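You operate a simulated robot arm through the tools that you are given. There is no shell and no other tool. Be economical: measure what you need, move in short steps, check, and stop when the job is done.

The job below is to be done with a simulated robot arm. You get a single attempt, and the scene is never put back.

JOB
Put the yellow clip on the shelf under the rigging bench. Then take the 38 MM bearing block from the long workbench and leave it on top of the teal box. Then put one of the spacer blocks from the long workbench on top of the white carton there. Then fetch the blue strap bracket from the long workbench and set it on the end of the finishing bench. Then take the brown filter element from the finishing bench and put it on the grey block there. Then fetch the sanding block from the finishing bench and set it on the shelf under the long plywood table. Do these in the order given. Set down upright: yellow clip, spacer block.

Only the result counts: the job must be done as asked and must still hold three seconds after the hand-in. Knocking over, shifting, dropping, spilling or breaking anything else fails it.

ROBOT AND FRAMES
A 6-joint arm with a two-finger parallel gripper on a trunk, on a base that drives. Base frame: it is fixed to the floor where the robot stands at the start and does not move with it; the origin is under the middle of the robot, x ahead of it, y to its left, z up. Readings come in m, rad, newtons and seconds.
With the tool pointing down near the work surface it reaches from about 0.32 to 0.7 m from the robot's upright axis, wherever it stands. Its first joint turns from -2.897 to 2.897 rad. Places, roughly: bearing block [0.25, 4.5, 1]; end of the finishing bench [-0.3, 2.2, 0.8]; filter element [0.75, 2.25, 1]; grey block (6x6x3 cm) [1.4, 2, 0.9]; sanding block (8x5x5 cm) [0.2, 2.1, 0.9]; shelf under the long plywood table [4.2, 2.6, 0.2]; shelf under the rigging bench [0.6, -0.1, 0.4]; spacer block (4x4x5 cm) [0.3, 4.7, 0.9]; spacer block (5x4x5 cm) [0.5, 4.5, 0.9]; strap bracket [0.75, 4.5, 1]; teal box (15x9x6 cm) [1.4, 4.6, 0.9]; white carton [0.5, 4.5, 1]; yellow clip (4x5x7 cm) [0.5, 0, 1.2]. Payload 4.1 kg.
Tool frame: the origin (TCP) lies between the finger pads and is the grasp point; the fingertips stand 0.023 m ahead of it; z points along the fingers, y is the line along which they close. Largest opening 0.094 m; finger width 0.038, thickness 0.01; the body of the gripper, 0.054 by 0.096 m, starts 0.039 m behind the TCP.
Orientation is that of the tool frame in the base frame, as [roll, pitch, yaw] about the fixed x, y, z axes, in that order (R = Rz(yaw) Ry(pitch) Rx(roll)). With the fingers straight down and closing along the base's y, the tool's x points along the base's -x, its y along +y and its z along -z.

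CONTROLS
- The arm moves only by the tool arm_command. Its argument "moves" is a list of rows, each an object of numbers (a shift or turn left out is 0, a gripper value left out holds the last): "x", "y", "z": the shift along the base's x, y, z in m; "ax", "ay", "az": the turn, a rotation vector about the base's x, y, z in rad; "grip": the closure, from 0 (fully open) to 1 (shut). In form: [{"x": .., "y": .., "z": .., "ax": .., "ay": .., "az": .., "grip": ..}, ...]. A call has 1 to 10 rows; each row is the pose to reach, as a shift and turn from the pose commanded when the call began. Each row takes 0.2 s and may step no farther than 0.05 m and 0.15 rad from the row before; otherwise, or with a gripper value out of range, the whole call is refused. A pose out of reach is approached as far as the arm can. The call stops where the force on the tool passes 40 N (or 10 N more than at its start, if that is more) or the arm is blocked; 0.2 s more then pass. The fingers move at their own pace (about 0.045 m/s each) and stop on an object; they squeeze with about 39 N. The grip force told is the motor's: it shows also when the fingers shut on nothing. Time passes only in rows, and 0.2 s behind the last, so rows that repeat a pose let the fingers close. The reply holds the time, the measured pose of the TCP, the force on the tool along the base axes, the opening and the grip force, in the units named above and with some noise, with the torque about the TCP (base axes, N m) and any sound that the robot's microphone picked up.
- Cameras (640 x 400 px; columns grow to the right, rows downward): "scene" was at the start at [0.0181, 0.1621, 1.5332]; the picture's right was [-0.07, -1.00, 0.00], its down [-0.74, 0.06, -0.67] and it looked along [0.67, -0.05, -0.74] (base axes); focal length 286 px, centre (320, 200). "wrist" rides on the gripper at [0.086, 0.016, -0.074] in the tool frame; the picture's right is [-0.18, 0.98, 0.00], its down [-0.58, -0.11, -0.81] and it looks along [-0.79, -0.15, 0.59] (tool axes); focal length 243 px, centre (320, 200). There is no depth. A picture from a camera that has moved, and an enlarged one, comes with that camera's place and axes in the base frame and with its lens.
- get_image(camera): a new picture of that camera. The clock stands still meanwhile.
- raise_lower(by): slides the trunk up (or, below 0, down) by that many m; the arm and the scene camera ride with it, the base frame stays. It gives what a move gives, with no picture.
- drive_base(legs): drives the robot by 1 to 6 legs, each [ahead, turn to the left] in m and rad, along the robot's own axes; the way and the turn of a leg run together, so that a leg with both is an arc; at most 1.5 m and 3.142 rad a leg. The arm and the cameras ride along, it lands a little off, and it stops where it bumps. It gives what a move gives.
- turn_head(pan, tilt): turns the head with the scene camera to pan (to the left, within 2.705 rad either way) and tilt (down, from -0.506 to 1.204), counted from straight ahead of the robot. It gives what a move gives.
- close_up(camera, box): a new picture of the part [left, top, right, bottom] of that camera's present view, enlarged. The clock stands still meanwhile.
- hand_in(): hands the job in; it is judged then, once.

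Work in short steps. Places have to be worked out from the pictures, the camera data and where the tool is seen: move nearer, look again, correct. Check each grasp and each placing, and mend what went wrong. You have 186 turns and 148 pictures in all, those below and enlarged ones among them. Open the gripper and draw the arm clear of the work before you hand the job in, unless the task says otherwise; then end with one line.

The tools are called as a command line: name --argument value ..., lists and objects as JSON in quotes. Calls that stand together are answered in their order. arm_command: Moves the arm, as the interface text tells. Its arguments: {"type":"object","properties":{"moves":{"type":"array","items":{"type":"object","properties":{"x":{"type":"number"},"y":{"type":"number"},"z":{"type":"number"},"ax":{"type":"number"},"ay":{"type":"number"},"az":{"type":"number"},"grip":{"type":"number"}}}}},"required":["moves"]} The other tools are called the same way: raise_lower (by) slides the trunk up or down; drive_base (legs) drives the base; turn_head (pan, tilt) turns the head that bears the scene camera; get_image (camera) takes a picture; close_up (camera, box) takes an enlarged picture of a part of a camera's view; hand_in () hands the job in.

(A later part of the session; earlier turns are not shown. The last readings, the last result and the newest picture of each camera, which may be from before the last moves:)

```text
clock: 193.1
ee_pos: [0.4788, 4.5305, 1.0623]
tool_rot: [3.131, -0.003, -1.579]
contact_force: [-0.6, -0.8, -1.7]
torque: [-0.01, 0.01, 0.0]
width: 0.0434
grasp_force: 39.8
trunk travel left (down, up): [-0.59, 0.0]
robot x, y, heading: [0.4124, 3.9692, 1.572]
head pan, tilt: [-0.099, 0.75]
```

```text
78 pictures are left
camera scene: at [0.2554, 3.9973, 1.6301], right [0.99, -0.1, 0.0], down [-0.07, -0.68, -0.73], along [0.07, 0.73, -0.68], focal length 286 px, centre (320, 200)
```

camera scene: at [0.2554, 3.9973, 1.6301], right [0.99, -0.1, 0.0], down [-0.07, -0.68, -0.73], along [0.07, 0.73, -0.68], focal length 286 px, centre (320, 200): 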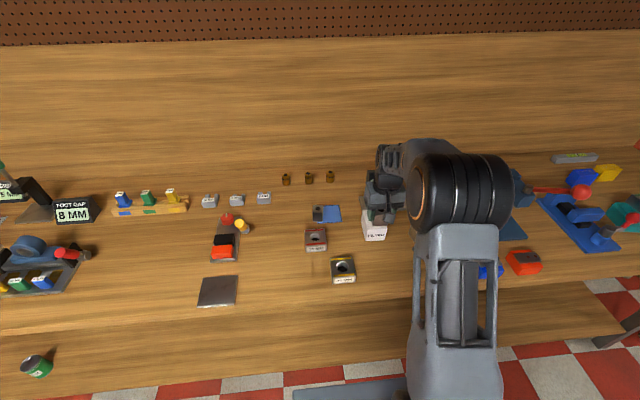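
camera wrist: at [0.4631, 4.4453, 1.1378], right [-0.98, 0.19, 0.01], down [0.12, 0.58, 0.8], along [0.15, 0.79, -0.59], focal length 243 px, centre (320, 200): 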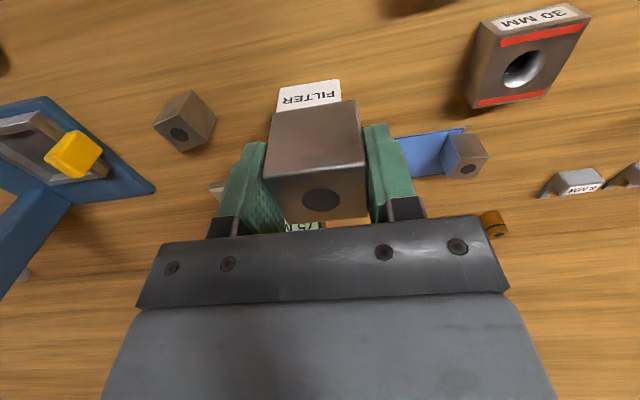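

Carton front confirmed y≈4.583, x 0.466–0.534. Moving over the top centre.

arm_command --moves '[{"x": 0.01, "y": 0.035, "z": 0.01}, {"x": 0.02, "y": 0.07, "z": 0.01}, {"x": 0.021, "y": 0.094, "z": 0.01}, {"x": 0.021, "y": 0.094, "z": -0.02}, {"x": 0.021, "y": 0.094, "z": -0.045}]'

get_image --camera "wrist"

close_up --camera "scene" --box '[320, 170, 448, 250]'

```text
clock: 194.3
ee_pos: [0.5005, 4.6247, 1.0199]
tool_rot: [3.131, -0.002, -1.578]
contact_force: [-0.2, -0.6, -1.6]
torque: [0.04, 0.02, 0.01]
width: 0.0433
grasp_force: 38.8
trunk travel left (down, up): [-0.59, 0.0]
robot x, y, heading: [0.4168, 3.9708, 1.572]
head pan, tilt: [-0.099, 0.75]
```

```text
77 pictures are left
camera wrist: at [0.4835, 4.5394, 1.095], right [-0.98, 0.19, 0.01], down [0.12, 0.58, 0.8], along [0.15, 0.79, -0.59], focal length 243 px, centre (320, 200)
```

wrist: 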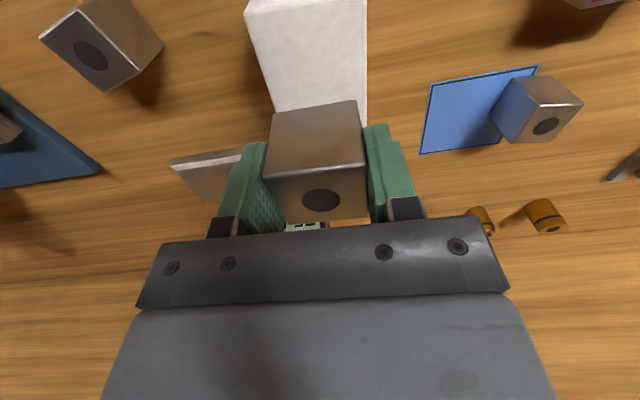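

```text
5.00 times, centred on (384, 210) of scene
camera zoom: at [0.2555, 3.9963, 1.6302], right [0.99, -0.1, 0.0], down [-0.07, -0.68, -0.73], along [0.07, 0.73, -0.68], focal length 1430 px, centre (0, 150)
```

zoom: 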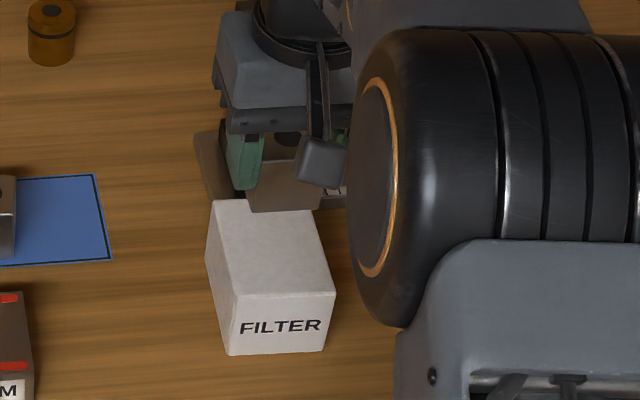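

Aligned with the carton. Lowering stepwise.

arm_command --moves '[{"z": -0.01}, {"z": -0.02}]'

arm_command --moves '[{"z": -0.005}, {"z": -0.01}]'

close_up --camera "scene" --box '[320, 170, 448, 250]'

```text
clock: 194.9
ee_pos: [0.4993, 4.6237, 0.9987]
tool_rot: [3.131, -0.002, -1.577]
contact_force: [-0.8, 0.5, -2.2]
torque: [-0.01, 0.01, 0.01]
width: 0.0435
grasp_force: 39.0
trunk travel left (down, up): [-0.59, 0.0]
robot x, y, heading: [0.4119, 3.975, 1.569]
head pan, tilt: [-0.099, 0.75]
```

```text
clock: 195.5
ee_pos: [0.4999, 4.6222, 0.9887]
tool_rot: [3.129, -0.002, -1.58]
contact_force: [-0.3, 0.9, -1.4]
torque: [-0.01, -0.01, -0.02]
width: 0.0434
grasp_force: 39.2
trunk travel left (down, up): [-0.59, 0.0]
robot x, y, heading: [0.4166, 3.9717, 1.569]
head pan, tilt: [-0.099, 0.75]
```

```text
5.00 times, centred on (384, 210) of scene
camera zoom: at [0.2554, 3.9962, 1.6301], right [0.99, -0.1, 0.0], down [-0.07, -0.68, -0.73], along [0.07, 0.73, -0.68], focal length 1430 px, centre (0, 150)
```

zoom: 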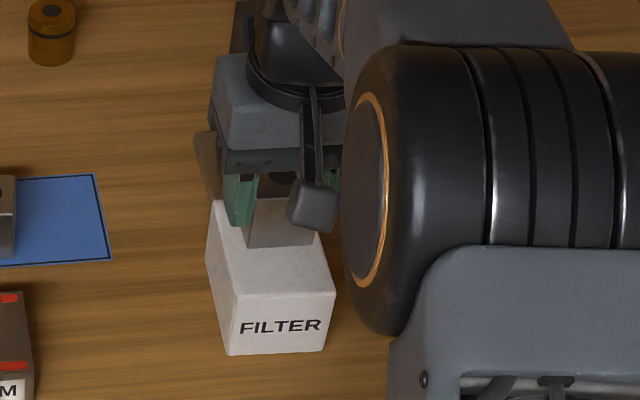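

arm_command --moves '[{"z": -0.004}, {"z": -0.008}]'

```text
clock: 196.1
ee_pos: [0.5007, 4.6247, 0.9802]
tool_rot: [3.131, -0.003, -1.58]
contact_force: [0.6, -0.6, -1.6]
torque: [-0.01, 0.04, -0.04]
width: 0.0433
grasp_force: 38.8
trunk travel left (down, up): [-0.59, 0.0]
robot x, y, heading: [0.4151, 3.9735, 1.57]
head pan, tilt: [-0.099, 0.75]
```

No contact yet; continuing down.

arm_command --moves '[{"z": -0.004}, {"z": -0.008}]'

close_up --camera "scene" --box '[320, 170, 448, 250]'

```text
clock: 196.7
ee_pos: [0.5008, 4.6231, 0.9767]
tool_rot: [3.131, 0.005, -1.579]
contact_force: [1.6, -2.8, 20.8]
torque: [-0.37, -0.44, -0.02]
width: 0.0433
grasp_force: 39.0
trunk travel left (down, up): [-0.59, 0.0]
robot x, y, heading: [0.417, 3.9714, 1.571]
head pan, tilt: [-0.099, 0.75]
```

```text
5.00 times, centred on (384, 210) of scene
camera zoom: at [0.2552, 3.9935, 1.6306], right [0.99, -0.1, 0.0], down [-0.07, -0.68, -0.73], along [0.07, 0.73, -0.68], focal length 1430 px, centre (0, 150)
```

zoom: 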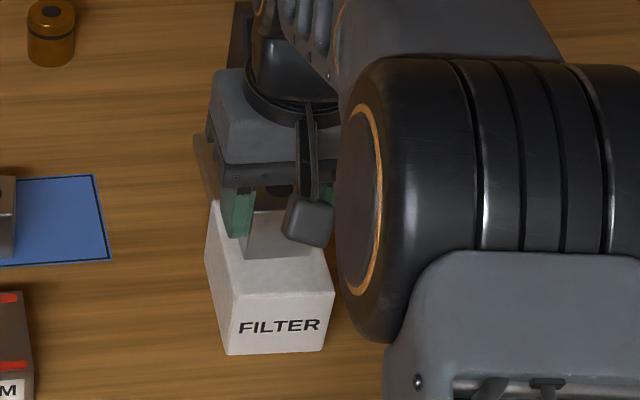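

Contact at z≈0.977. Ease 3 mm and open.

arm_command --moves '[{"z": 0.003}, {"z": 0.003, "grip": 0.7}, {"z": 0.003, "grip": 0.4}, {"z": 0.003, "grip": 0.1}, {"z": 0.003, "grip": 0.1}]'

arm_command --moves '[{"z": 0.03}, {"z": 0.07}, {"z": 0.11}, {"z": 0.15}, {"z": 0.18, "y": -0.03}, {"z": 0.2, "y": -0.07}, {"z": 0.2, "y": -0.11}, {"z": 0.2, "y": -0.15}, {"z": 0.2, "y": -0.19}, {"z": 0.2, "y": -0.23}]'

get_image --camera "wrist"

```text
clock: 197.9
ee_pos: [0.4999, 4.625, 0.9753]
tool_rot: [3.13, -0.002, -1.576]
contact_force: [-0.6, -0.4, -0.8]
torque: [0.0, -0.01, -0.03]
width: 0.0847
grasp_force: 0.0
trunk travel left (down, up): [-0.59, 0.0]
robot x, y, heading: [0.4149, 3.9741, 1.572]
head pan, tilt: [-0.099, 0.75]
```

```text
clock: 200.1
ee_pos: [0.4999, 4.3947, 1.1784]
tool_rot: [3.131, -0.001, -1.578]
contact_force: [-0.5, 0.3, 0.3]
torque: [-0.02, -0.01, 0.01]
width: 0.0846
grasp_force: 0.1
trunk travel left (down, up): [-0.59, 0.0]
robot x, y, heading: [0.417, 3.9744, 1.564]
head pan, tilt: [-0.099, 0.75]
```

```text
73 pictures are left
camera wrist: at [0.4846, 4.3091, 1.2531], right [-0.98, 0.19, 0.01], down [0.12, 0.58, 0.8], along [0.15, 0.79, -0.59], focal length 243 px, centre (320, 200)
```

wrist: 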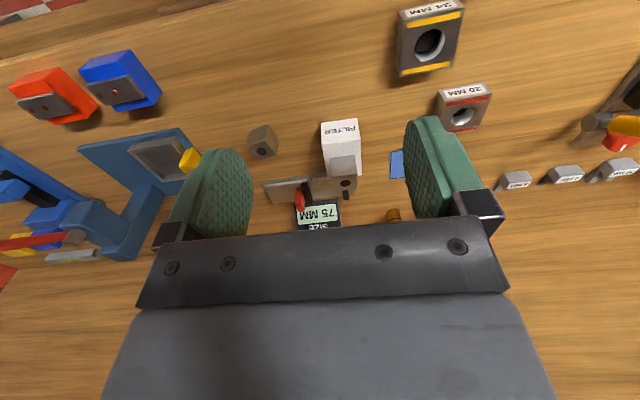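

Verify the spacer on the carton with a zoom.

close_up --camera "wrist" --box '[240, 100, 420, 220]'

close_up --camera "wrist" --box '[0, 20, 240, 180]'

```text
3.33 times, centred on (330, 160) of wrist
camera zoom: at [0.4846, 4.3091, 1.2531], right [-0.98, 0.19, 0.01], down [0.12, 0.58, 0.8], along [0.15, 0.79, -0.59], focal length 809 px, centre (287, 333)
```

zoom: 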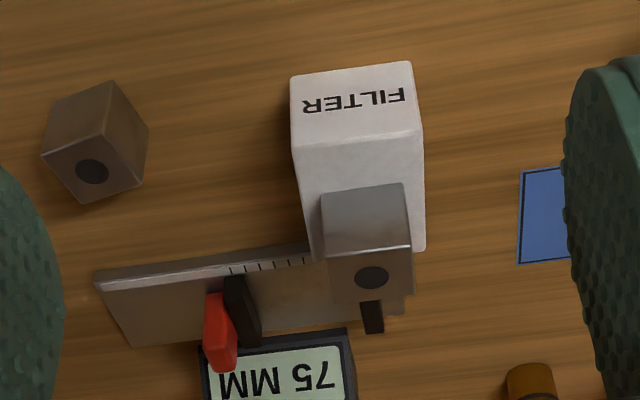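

```text
2.50 times, centred on (120, 100) of wrist
camera zoom: at [0.4846, 4.3091, 1.2531], right [-0.98, 0.19, 0.01], down [0.12, 0.58, 0.8], along [0.15, 0.79, -0.59], focal length 606 px, centre (820, 450)
```

zoom: 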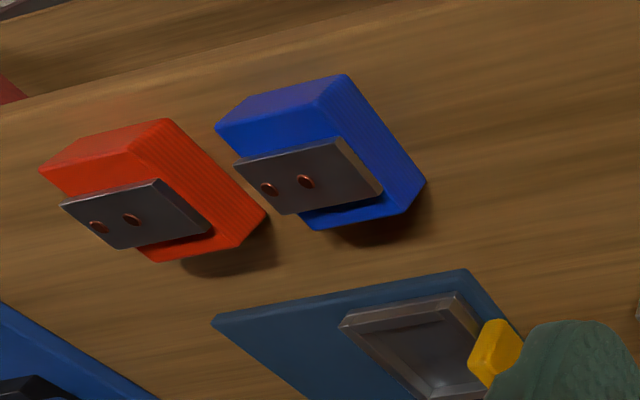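

Spacer is upright on the carton; step 3 done. The blue bracket is near (0.79, 4.43); repositioning the base in front of it.

drive_base --legs '[[-0.2, 0], [0, -1.571], [0.42, 0], [0, 1.571]]'

get_image --camera "scene"

get_image --camera "wrist"

```text
clock: 211.7
ee_pos: [0.9613, 4.1595, 1.1777]
tool_rot: [3.129, -0.001, -1.659]
contact_force: [0.0, 0.0, -0.1]
torque: [-0.02, 0.02, 0.0]
width: 0.0847
grasp_force: 0.0
trunk travel left (down, up): [-0.59, 0.0]
robot x, y, heading: [0.8408, 3.7456, 1.495]
head pan, tilt: [-0.099, 0.75]
```

```text
70 pictures are left
camera scene: at [0.6848, 3.7807, 1.6301], right [0.98, -0.18, 0.0], down [-0.12, -0.67, -0.73], along [0.13, 0.72, -0.68], focal length 286 px, centre (320, 200)
```

scene: 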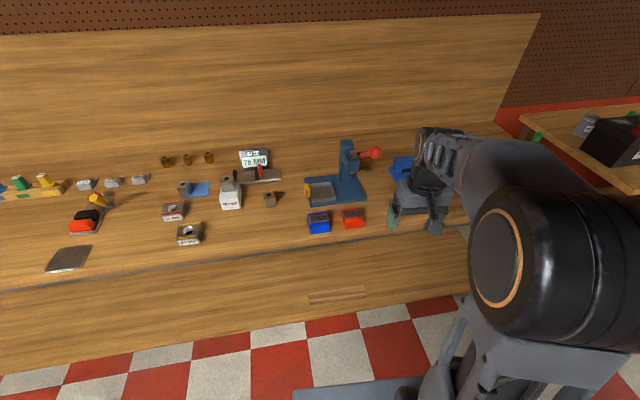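

```text
69 pictures are left
camera wrist: at [0.9385, 4.0757, 1.2531], right [-0.96, 0.27, 0.01], down [0.17, 0.57, 0.8], along [0.21, 0.78, -0.59], focal length 243 px, centre (320, 200)
```

wrist: 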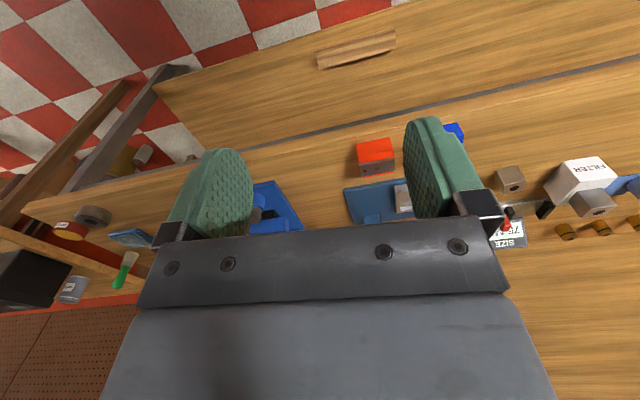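

close_up --camera "scene" --box '[280, 180, 392, 250]'

```text
5.71 times, centred on (336, 215) of scene
camera zoom: at [0.6848, 3.7807, 1.6301], right [0.98, -0.18, 0.0], down [-0.12, -0.67, -0.73], along [0.13, 0.72, -0.68], focal length 1634 px, centre (229, 114)
```

zoom: 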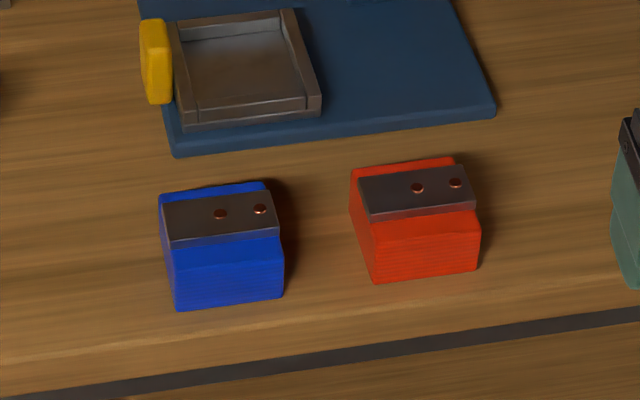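

Blue bracket: yaw≈0, centre ≈(0.80, 4.442), gap to the red one ≈4 cm, so a lateral grip fits. Advance and place the gripper above it.

drive_base --legs '[[0.14, 0.075]]'

arm_command --moves '[{"x": -0.03, "y": 0.02}, {"x": -0.06, "y": 0.04}, {"x": -0.09, "y": 0.06}, {"x": -0.11, "y": 0.08, "z": -0.03}, {"x": -0.12, "y": 0.1, "z": -0.06}]'

get_image --camera "wrist"

```text
clock: 213.0
ee_pos: [0.9341, 4.306, 1.1774]
tool_rot: [3.131, -0.001, -1.578]
contact_force: [0.3, 1.1, 0.0]
torque: [-0.04, 0.01, -0.02]
width: 0.0844
grasp_force: 0.1
trunk travel left (down, up): [-0.59, 0.0]
robot x, y, heading: [0.8457, 3.8805, 1.576]
head pan, tilt: [-0.099, 0.75]
```

```text
clock: 214.2
ee_pos: [0.8129, 4.4046, 1.1179]
tool_rot: [3.131, -0.002, -1.578]
contact_force: [1.1, -0.9, -0.3]
torque: [-0.02, -0.03, -0.03]
width: 0.0846
grasp_force: 0.0
trunk travel left (down, up): [-0.59, 0.0]
robot x, y, heading: [0.8456, 3.8815, 1.571]
head pan, tilt: [-0.099, 0.75]
```

```text
67 pictures are left
camera wrist: at [0.797, 4.3195, 1.1929], right [-0.98, 0.19, 0.01], down [0.12, 0.58, 0.8], along [0.15, 0.79, -0.59], focal length 243 px, centre (320, 200)
```

wrist: 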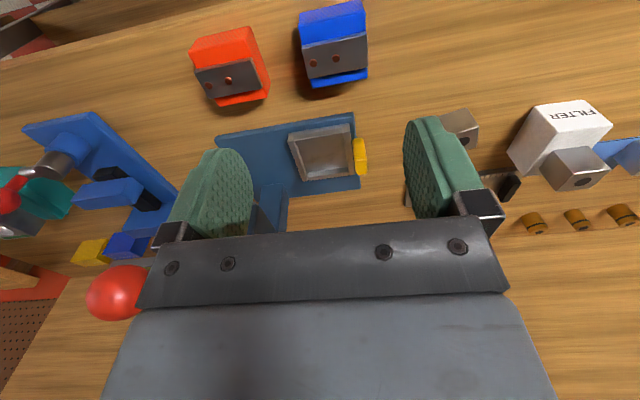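

Bracket confirmed at (0.802, 4.438). Descending in two stages.

arm_command --moves '[{"x": -0.011, "y": 0.033, "z": -0.03}, {"x": -0.011, "y": 0.033, "z": -0.07}, {"x": -0.011, "y": 0.033, "z": -0.11}]'

get_image --camera "wrist"

```text
clock: 215.0
ee_pos: [0.8, 4.4361, 1.0062]
tool_rot: [3.128, 0.001, -1.578]
contact_force: [-0.1, -0.4, 0.3]
torque: [-0.02, 0.0, -0.01]
width: 0.0844
grasp_force: 0.0
trunk travel left (down, up): [-0.59, 0.0]
robot x, y, heading: [0.8492, 3.885, 1.568]
head pan, tilt: [-0.099, 0.75]
```

```text
66 pictures are left
camera wrist: at [0.7836, 4.3505, 1.0801], right [-0.98, 0.19, 0.01], down [0.12, 0.58, 0.8], along [0.15, 0.79, -0.59], focal length 243 px, centre (320, 200)
```

wrist: 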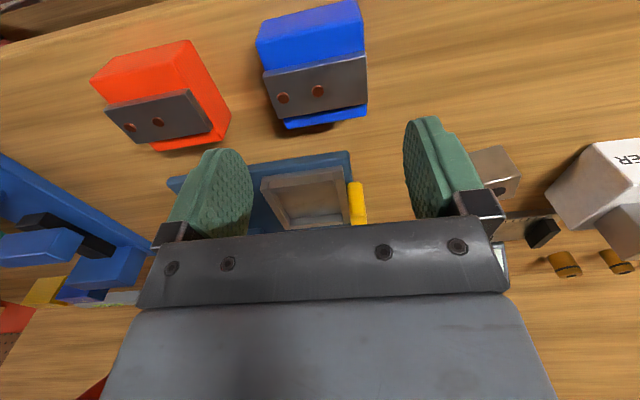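

Aligned; final descent and close.

arm_command --moves '[{"x": 0.002, "y": -0.001, "z": -0.04}, {"x": 0.002, "y": -0.001, "z": -0.075}, {"x": 0.002, "y": -0.001, "z": -0.092}]'

arm_command --moves '[{"grip": 1}, {"grip": 1}, {"grip": 1}, {"grip": 1}]'

get_image --camera "wrist"

```text
clock: 215.8
ee_pos: [0.8021, 4.4374, 0.9161]
tool_rot: [3.129, 0.001, -1.578]
contact_force: [0.1, -0.7, -0.7]
torque: [0.0, 0.02, 0.0]
width: 0.0848
grasp_force: 0.1
trunk travel left (down, up): [-0.59, 0.0]
robot x, y, heading: [0.8464, 3.8816, 1.568]
head pan, tilt: [-0.099, 0.75]
```

```text
clock: 216.8
ee_pos: [0.802, 4.4361, 0.9169]
tool_rot: [3.13, 0.0, -1.578]
contact_force: [-0.7, -0.6, 0.0]
torque: [0.02, -0.05, 0.01]
width: 0.0657
grasp_force: 39.6
trunk travel left (down, up): [-0.59, 0.0]
robot x, y, heading: [0.8474, 3.8797, 1.568]
head pan, tilt: [-0.099, 0.75]
```

```text
65 pictures are left
camera wrist: at [0.7861, 4.3508, 0.9917], right [-0.98, 0.19, 0.01], down [0.12, 0.58, 0.8], along [0.15, 0.79, -0.59], focal length 243 px, centre (320, 200)
```

wrist: 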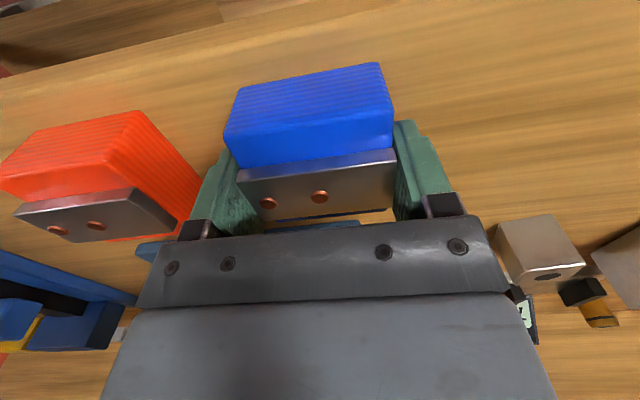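

Bracket held (0.066). Lifting and retracting toward the robot.

arm_command --moves '[{"z": 0.04}, {"z": 0.08}, {"z": 0.12}, {"z": 0.16}, {"z": 0.2}, {"z": 0.22, "y": -0.04}, {"z": 0.24, "y": -0.08}, {"z": 0.25, "y": -0.12}, {"z": 0.26, "y": -0.16}, {"z": 0.26, "y": -0.2}]'

get_image --camera "wrist"

```text
clock: 219.0
ee_pos: [0.8043, 4.2391, 1.1751]
tool_rot: [3.129, 0.0, -1.579]
contact_force: [0.1, 0.0, -0.4]
torque: [0.0, -0.01, 0.0]
width: 0.0656
grasp_force: 39.2
trunk travel left (down, up): [-0.59, 0.0]
robot x, y, heading: [0.8498, 3.8851, 1.568]
head pan, tilt: [-0.099, 0.75]
```

```text
64 pictures are left
camera wrist: at [0.7883, 4.1529, 1.2504], right [-0.98, 0.19, 0.01], down [0.12, 0.58, 0.8], along [0.15, 0.79, -0.59], focal length 243 px, centre (320, 200)
```

wrist: 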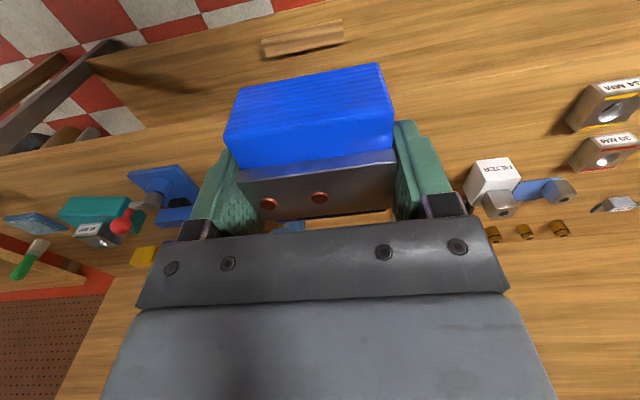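

Held securely. Driving back out via the east side, then south and west to the front of the finishing bench.

drive_base --legs '[[-0.1, 0], [0, -1.571], [1.42, 0], [0, -1.571], [1.3, 0], [1.25, 0]]'

turn_head --pan -1.5 --tilt 0.5

get_image --camera "scene"

```text
clock: 246.5
ee_pos: [2.3447, 0.8322, 1.176]
tool_rot: [3.131, -0.001, 1.589]
contact_force: [-0.8, -0.1, -1.2]
torque: [0.01, 0.01, 0.0]
width: 0.0659
grasp_force: 39.6
trunk travel left (down, up): [-0.59, 0.0]
robot x, y, heading: [2.2897, 1.1891, -1.545]
head pan, tilt: [-0.099, 0.75]
```

```text
clock: 248.0
ee_pos: [2.3446, 0.832, 1.1762]
tool_rot: [3.132, -0.001, 1.587]
contact_force: [0.1, 0.1, -1.7]
torque: [0.01, 0.0, 0.03]
width: 0.0657
grasp_force: 39.3
trunk travel left (down, up): [-0.59, 0.0]
robot x, y, heading: [2.2897, 1.1899, -1.547]
head pan, tilt: [-1.499, 0.499]
```

```text
63 pictures are left
camera scene: at [2.3656, 1.246, 1.6521], right [-0.1, 1.0, 0.0], down [0.48, 0.05, -0.88], along [-0.87, -0.08, -0.48], focal length 286 px, centre (320, 200)
```

scene: 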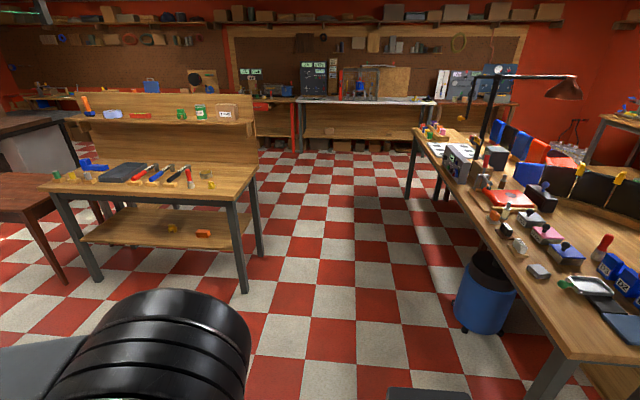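

The aisle is clear. Driving west to the end of the finishing bench and turning to face it.

drive_base --legs '[[0, -1.595], [1.3, 0], [1.25, 0], [0, -1.571]]'

turn_head --pan 0.0 --tilt 0.6

get_image --camera "scene"

```text
clock: 268.2
ee_pos: [-0.3223, 1.4801, 1.1747]
tool_rot: [3.13, -0.002, -1.541]
contact_force: [0.2, -0.3, -2.1]
torque: [-0.02, 0.03, -0.01]
width: 0.0657
grasp_force: 38.9
trunk travel left (down, up): [-0.59, 0.0]
robot x, y, heading: [-0.2664, 1.1238, 1.599]
head pan, tilt: [-1.499, 0.499]
```

```text
clock: 269.8
ee_pos: [-0.322, 1.4797, 1.1767]
tool_rot: [3.128, -0.002, -1.541]
contact_force: [1.1, -0.1, -1.0]
torque: [0.0, -0.01, -0.02]
width: 0.0657
grasp_force: 39.5
trunk travel left (down, up): [-0.59, 0.0]
robot x, y, heading: [-0.2642, 1.1217, 1.612]
head pan, tilt: [0.0, 0.6]
```

```text
62 pictures are left
camera scene: at [-0.435, 1.1467, 1.643], right [1.0, 0.03, 0.0], down [0.02, -0.56, -0.83], along [-0.03, 0.82, -0.56], focal length 286 px, centre (320, 200)
```

scene: 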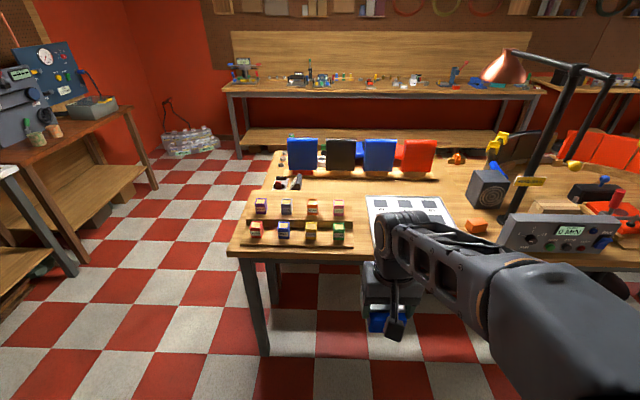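

Two racks of tins stand at the west end, with a paper next to them. I swing the arm to the right and look at the free area around (-0.3, 2.2).

arm_command --moves '[{"x": 0.04, "y": -0.01}, {"x": 0.08, "y": -0.02}, {"x": 0.12, "y": -0.03}, {"x": 0.16, "y": -0.04}, {"x": 0.2, "y": -0.06}, {"x": 0.24, "y": -0.08}]'

close_up --camera "scene" --box '[220, 130, 540, 330]'

```text
clock: 271.2
ee_pos: [-0.0805, 1.3992, 1.1717]
tool_rot: [3.13, -0.001, -1.54]
contact_force: [0.0, 1.1, -1.8]
torque: [0.0, 0.01, 0.02]
width: 0.0655
grasp_force: 39.1
trunk travel left (down, up): [-0.59, 0.0]
robot x, y, heading: [-0.2666, 1.1262, 1.606]
head pan, tilt: [0.0, 0.6]
```

```text
2.00 times, centred on (380, 230) of scene
camera zoom: at [-0.4343, 1.1466, 1.6431], right [1.0, 0.04, 0.0], down [0.02, -0.56, -0.83], along [-0.03, 0.82, -0.56], focal length 572 px, centre (200, 140)
```

zoom: 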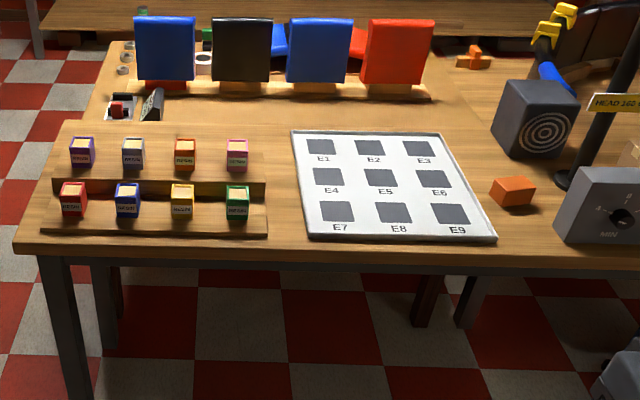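

The listed place (-0.3, 2.2) is the free strip between the rack (right end x≈-0.325) and the E-board (left edge x≈-0.245). I'll turn the bracket 90° so its shorter side spans the strip; rotating in the open first.

arm_command --moves '[{"az": 0.15}, {"az": 0.3}, {"az": 0.45}, {"az": 0.6}, {"az": 0.75, "x": -0.02}, {"az": 0.9, "x": -0.04}, {"az": 1.05, "x": -0.07}, {"az": 1.2, "x": -0.1}, {"az": 1.35, "x": -0.13}, {"az": 1.5, "x": -0.16}]'

drive_base --legs '[[0.35, -0.03]]'

get_image --camera "scene"

get_image --camera "wrist"

```text
clock: 273.4
ee_pos: [-0.2433, 1.4004, 1.1761]
tool_rot: [3.129, -0.003, -0.041]
contact_force: [-0.8, -0.2, -1.6]
torque: [-0.01, 0.03, 0.0]
width: 0.0658
grasp_force: 38.6
trunk travel left (down, up): [-0.59, 0.0]
robot x, y, heading: [-0.2642, 1.124, 1.601]
head pan, tilt: [0.0, 0.6]
```

```text
clock: 275.6
ee_pos: [-0.2413, 1.7519, 1.1767]
tool_rot: [3.129, -0.002, -0.072]
contact_force: [0.0, 0.4, -0.7]
torque: [0.0, 0.01, 0.01]
width: 0.0655
grasp_force: 39.0
trunk travel left (down, up): [-0.59, 0.0]
robot x, y, heading: [-0.2782, 1.4758, 1.575]
head pan, tilt: [0.0, 0.6]
```

```text
60 pictures are left
camera scene: at [-0.4418, 1.5052, 1.643], right [1.0, 0.01, 0.0], down [0.0, -0.57, -0.82], along [-0.01, 0.82, -0.57], focal length 286 px, centre (320, 200)
```

scene: 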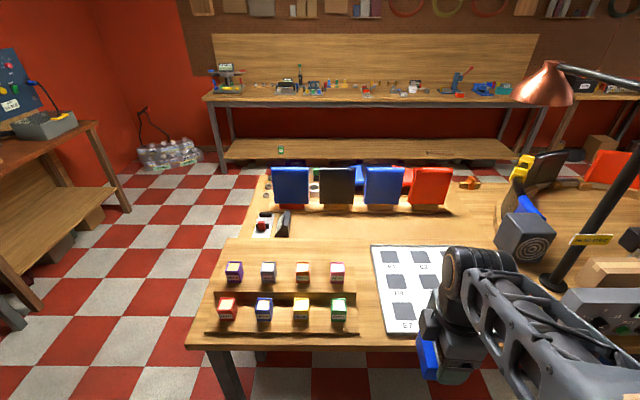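

```text
59 pictures are left
camera wrist: at [-0.1557, 1.7313, 1.2511], right [-0.25, -0.97, 0.01], down [-0.57, 0.16, 0.8], along [-0.78, 0.2, -0.59], focal length 243 px, centre (320, 200)
```

wrist: 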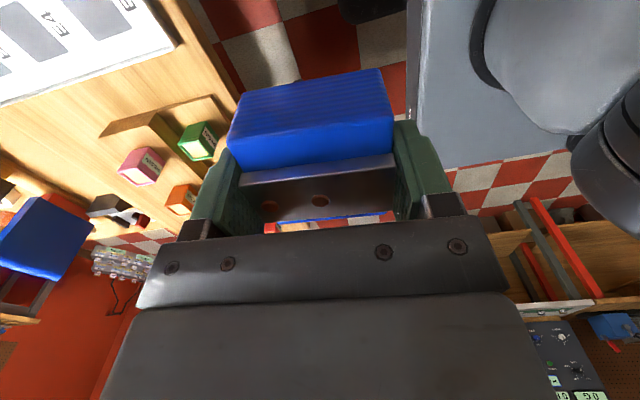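

close_up --camera "scene" --box '[310, 230, 438, 350]'

```text
3.33 times, centred on (374, 290) of scene
camera zoom: at [-0.4418, 1.5052, 1.643], right [1.0, 0.01, 0.0], down [0.0, -0.57, -0.82], along [-0.01, 0.82, -0.57], focal length 954 px, centre (140, -100)
```

zoom: 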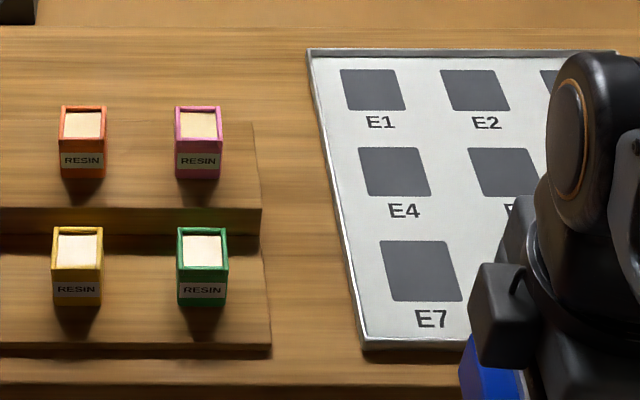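

Bench z≈0.855; strip 8 cm wide, and just behind the rack's end (y>2.2) it is open. Target (-0.30, 2.24). Advancing 0.09 m.

drive_base --legs '[[0.09, 0.0]]'

arm_command --moves '[{"x": -0.02, "y": 0.04, "az": 0.07}, {"x": -0.04, "y": 0.08, "az": 0.07}, {"x": -0.058, "y": 0.12, "az": 0.07}, {"x": -0.058, "y": 0.16, "az": 0.07}, {"x": -0.058, "y": 0.2, "az": 0.07}, {"x": -0.058, "y": 0.24, "az": 0.07}, {"x": -0.058, "y": 0.28, "az": 0.07}, {"x": -0.058, "y": 0.32, "az": 0.07}, {"x": -0.058, "y": 0.36, "az": 0.07}, {"x": -0.058, "y": 0.395, "az": 0.07}]'

get_image --camera "scene"

get_image --camera "wrist"

```text
clock: 276.7
ee_pos: [-0.2416, 1.843, 1.1764]
tool_rot: [3.128, -0.002, -0.072]
contact_force: [-0.8, -0.1, -1.5]
torque: [-0.02, 0.01, -0.01]
width: 0.0656
grasp_force: 39.2
trunk travel left (down, up): [-0.59, 0.0]
robot x, y, heading: [-0.2766, 1.5641, 1.578]
head pan, tilt: [0.0, 0.6]
```

```text
clock: 278.9
ee_pos: [-0.3004, 2.2351, 1.1745]
tool_rot: [3.125, -0.002, -0.002]
contact_force: [-0.4, 0.1, -0.6]
torque: [-0.02, 0.02, -0.01]
width: 0.0656
grasp_force: 39.2
trunk travel left (down, up): [-0.59, 0.0]
robot x, y, heading: [-0.2768, 1.5644, 1.577]
head pan, tilt: [0.0, 0.6]
```

```text
57 pictures are left
camera scene: at [-0.4424, 1.5963, 1.643], right [1.0, 0.01, 0.0], down [0.0, -0.57, -0.82], along [-0.01, 0.82, -0.57], focal length 286 px, centre (320, 200)
```

scene: 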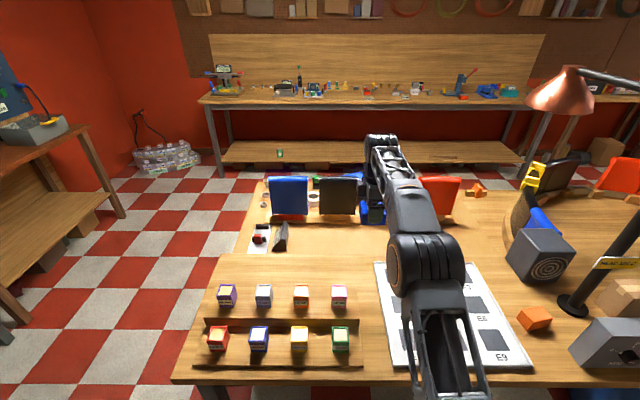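

```text
56 pictures are left
camera wrist: at [-0.2125, 2.2218, 1.2498], right [-0.19, -0.98, 0.01], down [-0.58, 0.12, 0.8], along [-0.79, 0.14, -0.59], focal length 243 px, centre (320, 200)
```

wrist: 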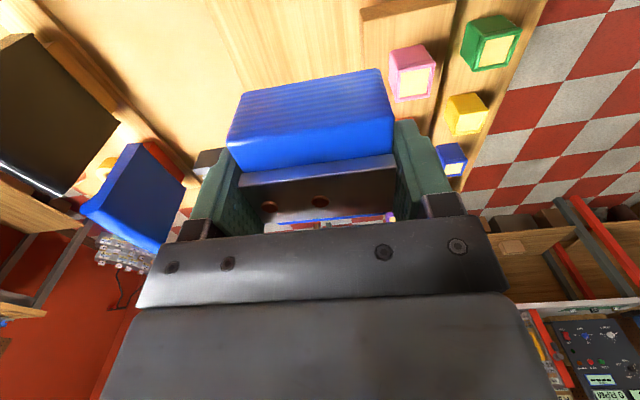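

Position confirmed behind the rack's end (rack back corner ≈(-0.32, 2.18)). Lowering to z≈0.93.

arm_command --moves '[{"z": -0.04}, {"z": -0.08}, {"z": -0.12}, {"z": -0.16}, {"z": -0.2}, {"z": -0.235}]'

get_image --camera "wrist"

close_up --camera "scene" --box '[310, 200, 470, 300]'

```text
clock: 280.3
ee_pos: [-0.298, 2.2367, 0.9387]
tool_rot: [3.13, -0.001, -0.003]
contact_force: [0.4, 0.2, -1.5]
torque: [0.0, 0.0, -0.01]
width: 0.0658
grasp_force: 39.0
trunk travel left (down, up): [-0.59, 0.0]
robot x, y, heading: [-0.2757, 1.5664, 1.579]
head pan, tilt: [0.0, 0.6]
```

```text
55 pictures are left
camera wrist: at [-0.2112, 2.2212, 1.0138], right [-0.19, -0.98, 0.01], down [-0.58, 0.12, 0.8], along [-0.79, 0.14, -0.59], focal length 243 px, centre (320, 200)
```

wrist: 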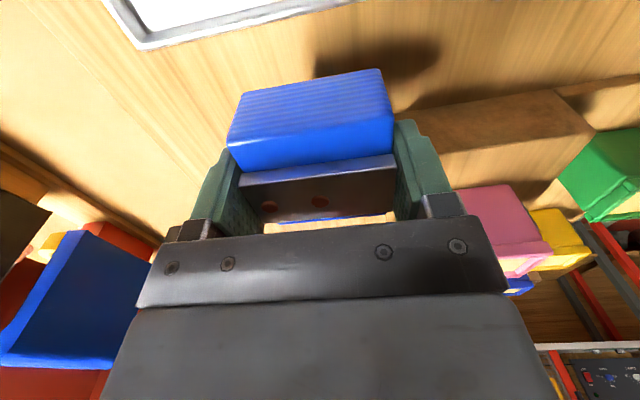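

```text
4.00 times, centred on (390, 250) of scene
camera zoom: at [-0.4424, 1.5953, 1.6431], right [1.0, 0.01, 0.0], down [0.0, -0.57, -0.82], along [-0.01, 0.82, -0.57], focal length 1144 px, centre (40, 0)
```

zoom: 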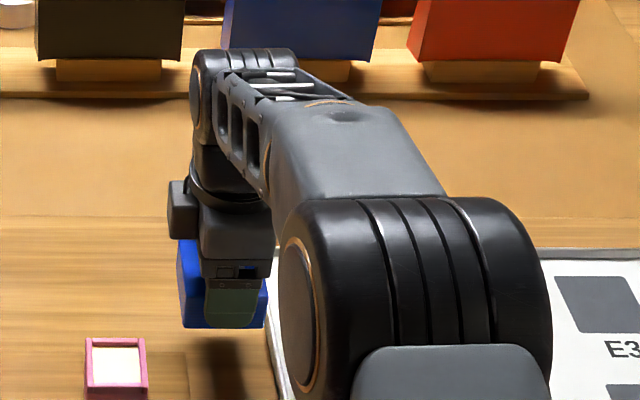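

Shift 2 cm back and 6 mm right for finger room, then lower toward contact.

arm_command --moves '[{"x": 0.006, "y": 0.02}, {"x": 0.006, "y": 0.02, "z": -0.015}, {"x": 0.006, "y": 0.02, "z": -0.028}]'

arm_command --moves '[{"z": -0.004}, {"z": -0.008}]'

```text
clock: 281.1
ee_pos: [-0.2935, 2.2564, 0.9119]
tool_rot: [3.132, -0.001, -0.002]
contact_force: [-0.9, -0.2, -1.5]
torque: [0.04, -0.02, 0.02]
width: 0.0658
grasp_force: 39.1
trunk travel left (down, up): [-0.59, 0.0]
robot x, y, heading: [-0.2777, 1.5651, 1.575]
head pan, tilt: [0.0, 0.6]
```

```text
clock: 281.7
ee_pos: [-0.293, 2.2561, 0.9039]
tool_rot: [3.129, -0.002, -0.002]
contact_force: [0.2, -0.3, -1.6]
torque: [0.0, 0.0, -0.01]
width: 0.0658
grasp_force: 38.8
trunk travel left (down, up): [-0.59, 0.0]
robot x, y, heading: [-0.2788, 1.5685, 1.577]
head pan, tilt: [0.0, 0.6]
```

No contact yet; continuing.

arm_command --moves '[{"z": -0.005}, {"z": -0.01}]'

close_up --camera "scene" --box '[310, 200, 470, 300]'

```text
clock: 282.3
ee_pos: [-0.293, 2.2564, 0.8951]
tool_rot: [3.13, -0.003, -0.001]
contact_force: [0.4, 1.0, -1.5]
torque: [0.01, -0.02, -0.01]
width: 0.0657
grasp_force: 39.2
trunk travel left (down, up): [-0.59, 0.0]
robot x, y, heading: [-0.2747, 1.5674, 1.578]
head pan, tilt: [0.0, 0.6]
```

```text
4.00 times, centred on (390, 250) of scene
camera zoom: at [-0.4424, 1.595, 1.643], right [1.0, 0.01, 0.0], down [0.0, -0.57, -0.82], along [-0.01, 0.82, -0.57], focal length 1144 px, centre (40, 0)
```

zoom: 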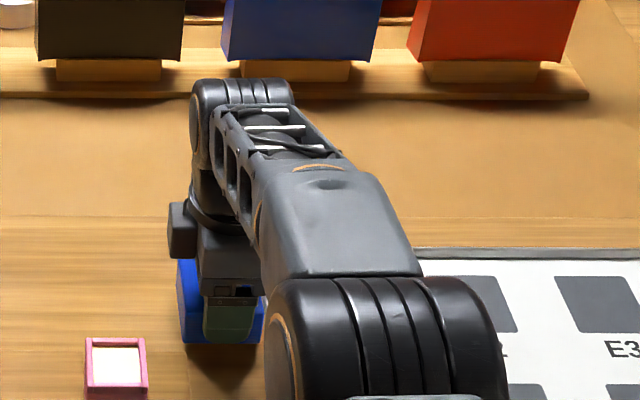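

Shadow still shows a small gap. Stepping on.

arm_command --moves '[{"z": -0.005}, {"z": -0.01}]'

arm_command --moves '[{"z": -0.004}, {"z": -0.008}]'

```text
clock: 282.9
ee_pos: [-0.2923, 2.2568, 0.8864]
tool_rot: [3.133, -0.001, 0.0]
contact_force: [0.3, -1.9, 4.6]
torque: [0.12, 0.13, 0.02]
width: 0.0656
grasp_force: 38.6
trunk travel left (down, up): [-0.59, 0.0]
robot x, y, heading: [-0.2753, 1.5653, 1.577]
head pan, tilt: [0.0, 0.6]
```

```text
clock: 283.7
ee_pos: [-0.2926, 2.2609, 0.8844]
tool_rot: [-3.139, -0.002, -0.003]
contact_force: [0.0, 2.8, 12.3]
torque: [-0.4, 0.06, 0.0]
width: 0.0659
grasp_force: 38.7
trunk travel left (down, up): [-0.59, 0.0]
robot x, y, heading: [-0.2779, 1.566, 1.578]
head pan, tilt: [0.0, 0.6]
stopped in row 2: the force on the tool passed its limit at 43 N (the readings are from after the stop); the commanded pose is now the measured one
```

Contact at z≈0.885. Easing 2 mm and opening partially.

arm_command --moves '[{"z": 0.002}, {"z": 0.002, "grip": 0.6}, {"z": 0.002, "grip": 0.3}, {"z": 0.002, "grip": 0.15}, {"z": 0.002, "grip": 0.15}]'

get_image --camera "wrist"

```text
clock: 284.9
ee_pos: [-0.2917, 2.2585, 0.8818]
tool_rot: [3.136, -0.002, -0.002]
contact_force: [-0.2, -0.7, 0.0]
torque: [0.01, 0.0, -0.01]
width: 0.0798
grasp_force: 0.0
trunk travel left (down, up): [-0.59, 0.0]
robot x, y, heading: [-0.2744, 1.5631, 1.577]
head pan, tilt: [0.0, 0.6]
```

```text
52 pictures are left
camera wrist: at [-0.2062, 2.2436, 0.9574], right [-0.19, -0.98, 0.0], down [-0.58, 0.11, 0.8], along [-0.79, 0.15, -0.59], focal length 243 px, centre (320, 200)
```

wrist: 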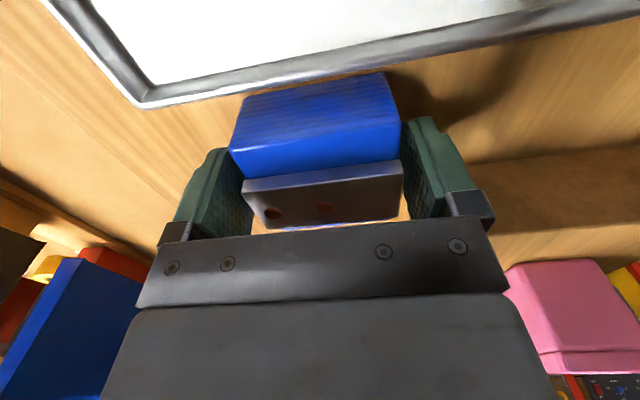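

Bracket stands on the bench between board and rack. Rising straight up, then retracting.

arm_command --moves '[{"z": 0.03}, {"z": 0.07}, {"z": 0.11}, {"z": 0.15}, {"z": 0.19}, {"z": 0.23}, {"z": 0.26, "y": -0.03}, {"z": 0.28, "y": -0.07}, {"z": 0.29, "y": -0.11}, {"z": 0.29, "y": -0.15}]'

arm_command --moves '[{"y": -0.04, "az": -0.15}, {"y": -0.08, "az": -0.3}, {"y": -0.12, "az": -0.45}, {"y": -0.16, "az": -0.6}, {"y": -0.2, "az": -0.75}, {"y": -0.2, "az": -0.9}, {"y": -0.2, "az": -1.05}, {"y": -0.2, "az": -1.2}, {"y": -0.2, "az": -1.35}, {"y": -0.2, "az": -1.5}]'

get_image --camera "scene"

```text
clock: 287.1
ee_pos: [-0.291, 2.1089, 1.1696]
tool_rot: [3.138, -0.001, -0.001]
contact_force: [0.4, -0.6, 0.0]
torque: [0.02, 0.02, 0.01]
width: 0.08
grasp_force: 0.1
trunk travel left (down, up): [-0.59, 0.0]
robot x, y, heading: [-0.2744, 1.5687, 1.575]
head pan, tilt: [0.0, 0.6]
```

```text
clock: 289.3
ee_pos: [-0.2931, 1.909, 1.173]
tool_rot: [3.138, 0.0, -1.501]
contact_force: [-0.5, -1.0, -0.6]
torque: [-0.04, 0.01, -0.01]
width: 0.0801
grasp_force: 0.0
trunk travel left (down, up): [-0.59, 0.0]
robot x, y, heading: [-0.2775, 1.5673, 1.579]
head pan, tilt: [0.0, 0.6]
```

```text
51 pictures are left
camera scene: at [-0.4424, 1.5944, 1.643], right [1.0, 0.01, 0.0], down [0.0, -0.56, -0.83], along [-0.01, 0.83, -0.56], focal length 286 px, centre (320, 200)
```

scene: 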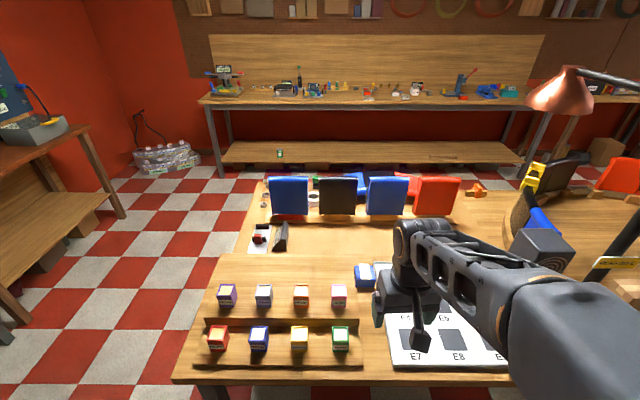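

Bracket is well placed; step 4 done. Now to the filter element near (0.75, 2.25).

drive_base --legs '[[-0.35, 0], [0, -1.571], [0.95, 0], [0, 1.571]]'

get_image --camera "scene"

```text
clock: 303.9
ee_pos: [0.6585, 1.5812, 1.1716]
tool_rot: [3.138, -0.002, -1.457]
contact_force: [0.2, -0.6, -0.2]
torque: [-0.01, 0.04, -0.01]
width: 0.0797
grasp_force: 0.1
trunk travel left (down, up): [-0.59, 0.0]
robot x, y, heading: [0.6919, 1.237, 1.621]
head pan, tilt: [0.0, 0.6]
```

```text
50 pictures are left
camera scene: at [0.5236, 1.2605, 1.643], right [1.0, 0.05, 0.0], down [0.03, -0.56, -0.83], along [-0.04, 0.82, -0.56], focal length 286 px, centre (320, 200)
```

scene: 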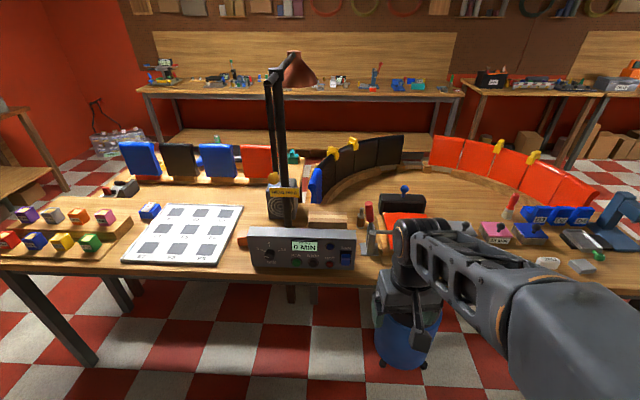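

Move the arm to the right and zoom in on the area.

arm_command --moves '[{"x": 0.04, "y": -0.02}, {"x": 0.08, "y": -0.04}, {"x": 0.12, "y": -0.06}, {"x": 0.16, "y": -0.09}, {"x": 0.2, "y": -0.12}, {"x": 0.24, "y": -0.15}, {"x": 0.28, "y": -0.18}]'

close_up --camera "scene" --box '[240, 160, 448, 290]'

close_up --camera "scene" --box '[432, 170, 640, 300]'

```text
clock: 305.4
ee_pos: [0.9405, 1.4037, 1.1746]
tool_rot: [3.135, -0.003, -1.456]
contact_force: [-0.1, -0.3, 0.3]
torque: [-0.02, 0.03, -0.03]
width: 0.0798
grasp_force: 0.0
trunk travel left (down, up): [-0.59, 0.0]
robot x, y, heading: [0.692, 1.2375, 1.622]
head pan, tilt: [0.0, 0.6]
```

```text
3.08 times, centred on (344, 225) of scene
camera zoom: at [0.5245, 1.2605, 1.6431], right [1.0, 0.05, 0.0], down [0.03, -0.56, -0.83], along [-0.04, 0.82, -0.56], focal length 880 px, centre (246, 123)
```

zoom: 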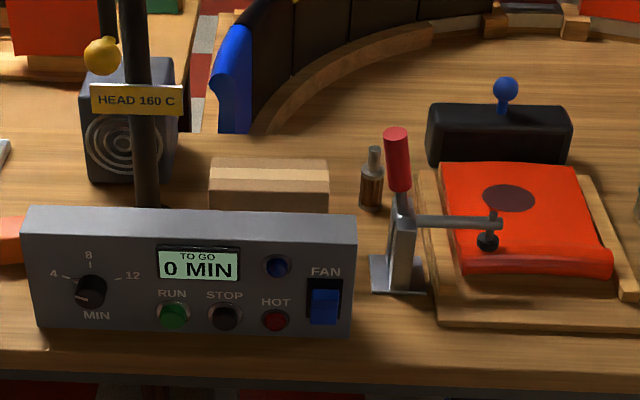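

```text
3.08 times, centred on (536, 235) of scene
camera zoom: at [0.5245, 1.2605, 1.6431], right [1.0, 0.05, 0.0], down [0.03, -0.56, -0.83], along [-0.04, 0.82, -0.56], focal length 880 px, centre (-345, 92)
```

zoom: 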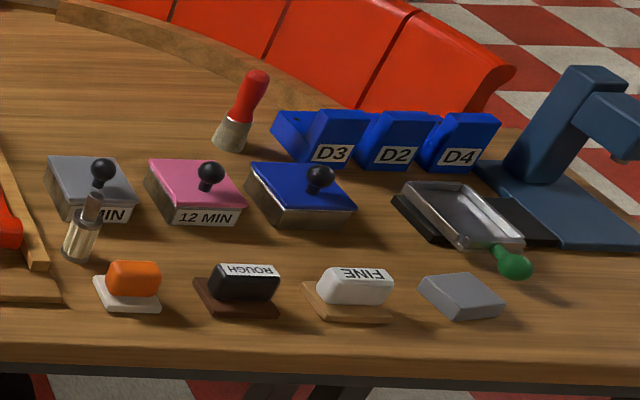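

close_up --camera "scene" --box '[336, 190, 400, 240]'

```text
8.00 times, centred on (368, 215) of scene
camera zoom: at [0.5245, 1.2605, 1.6431], right [1.0, 0.05, 0.0], down [0.03, -0.56, -0.83], along [-0.04, 0.82, -0.56], focal length 2288 px, centre (-64, 80)
```

zoom: 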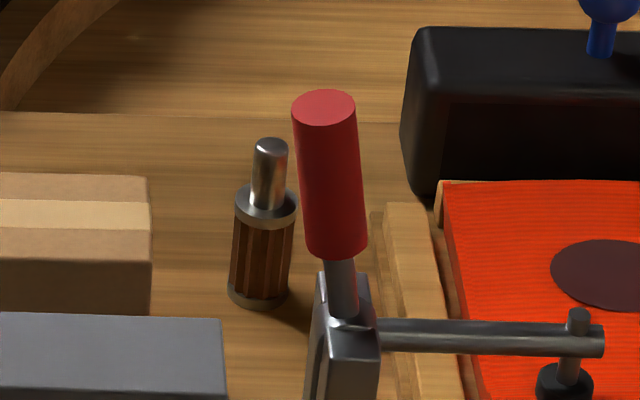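

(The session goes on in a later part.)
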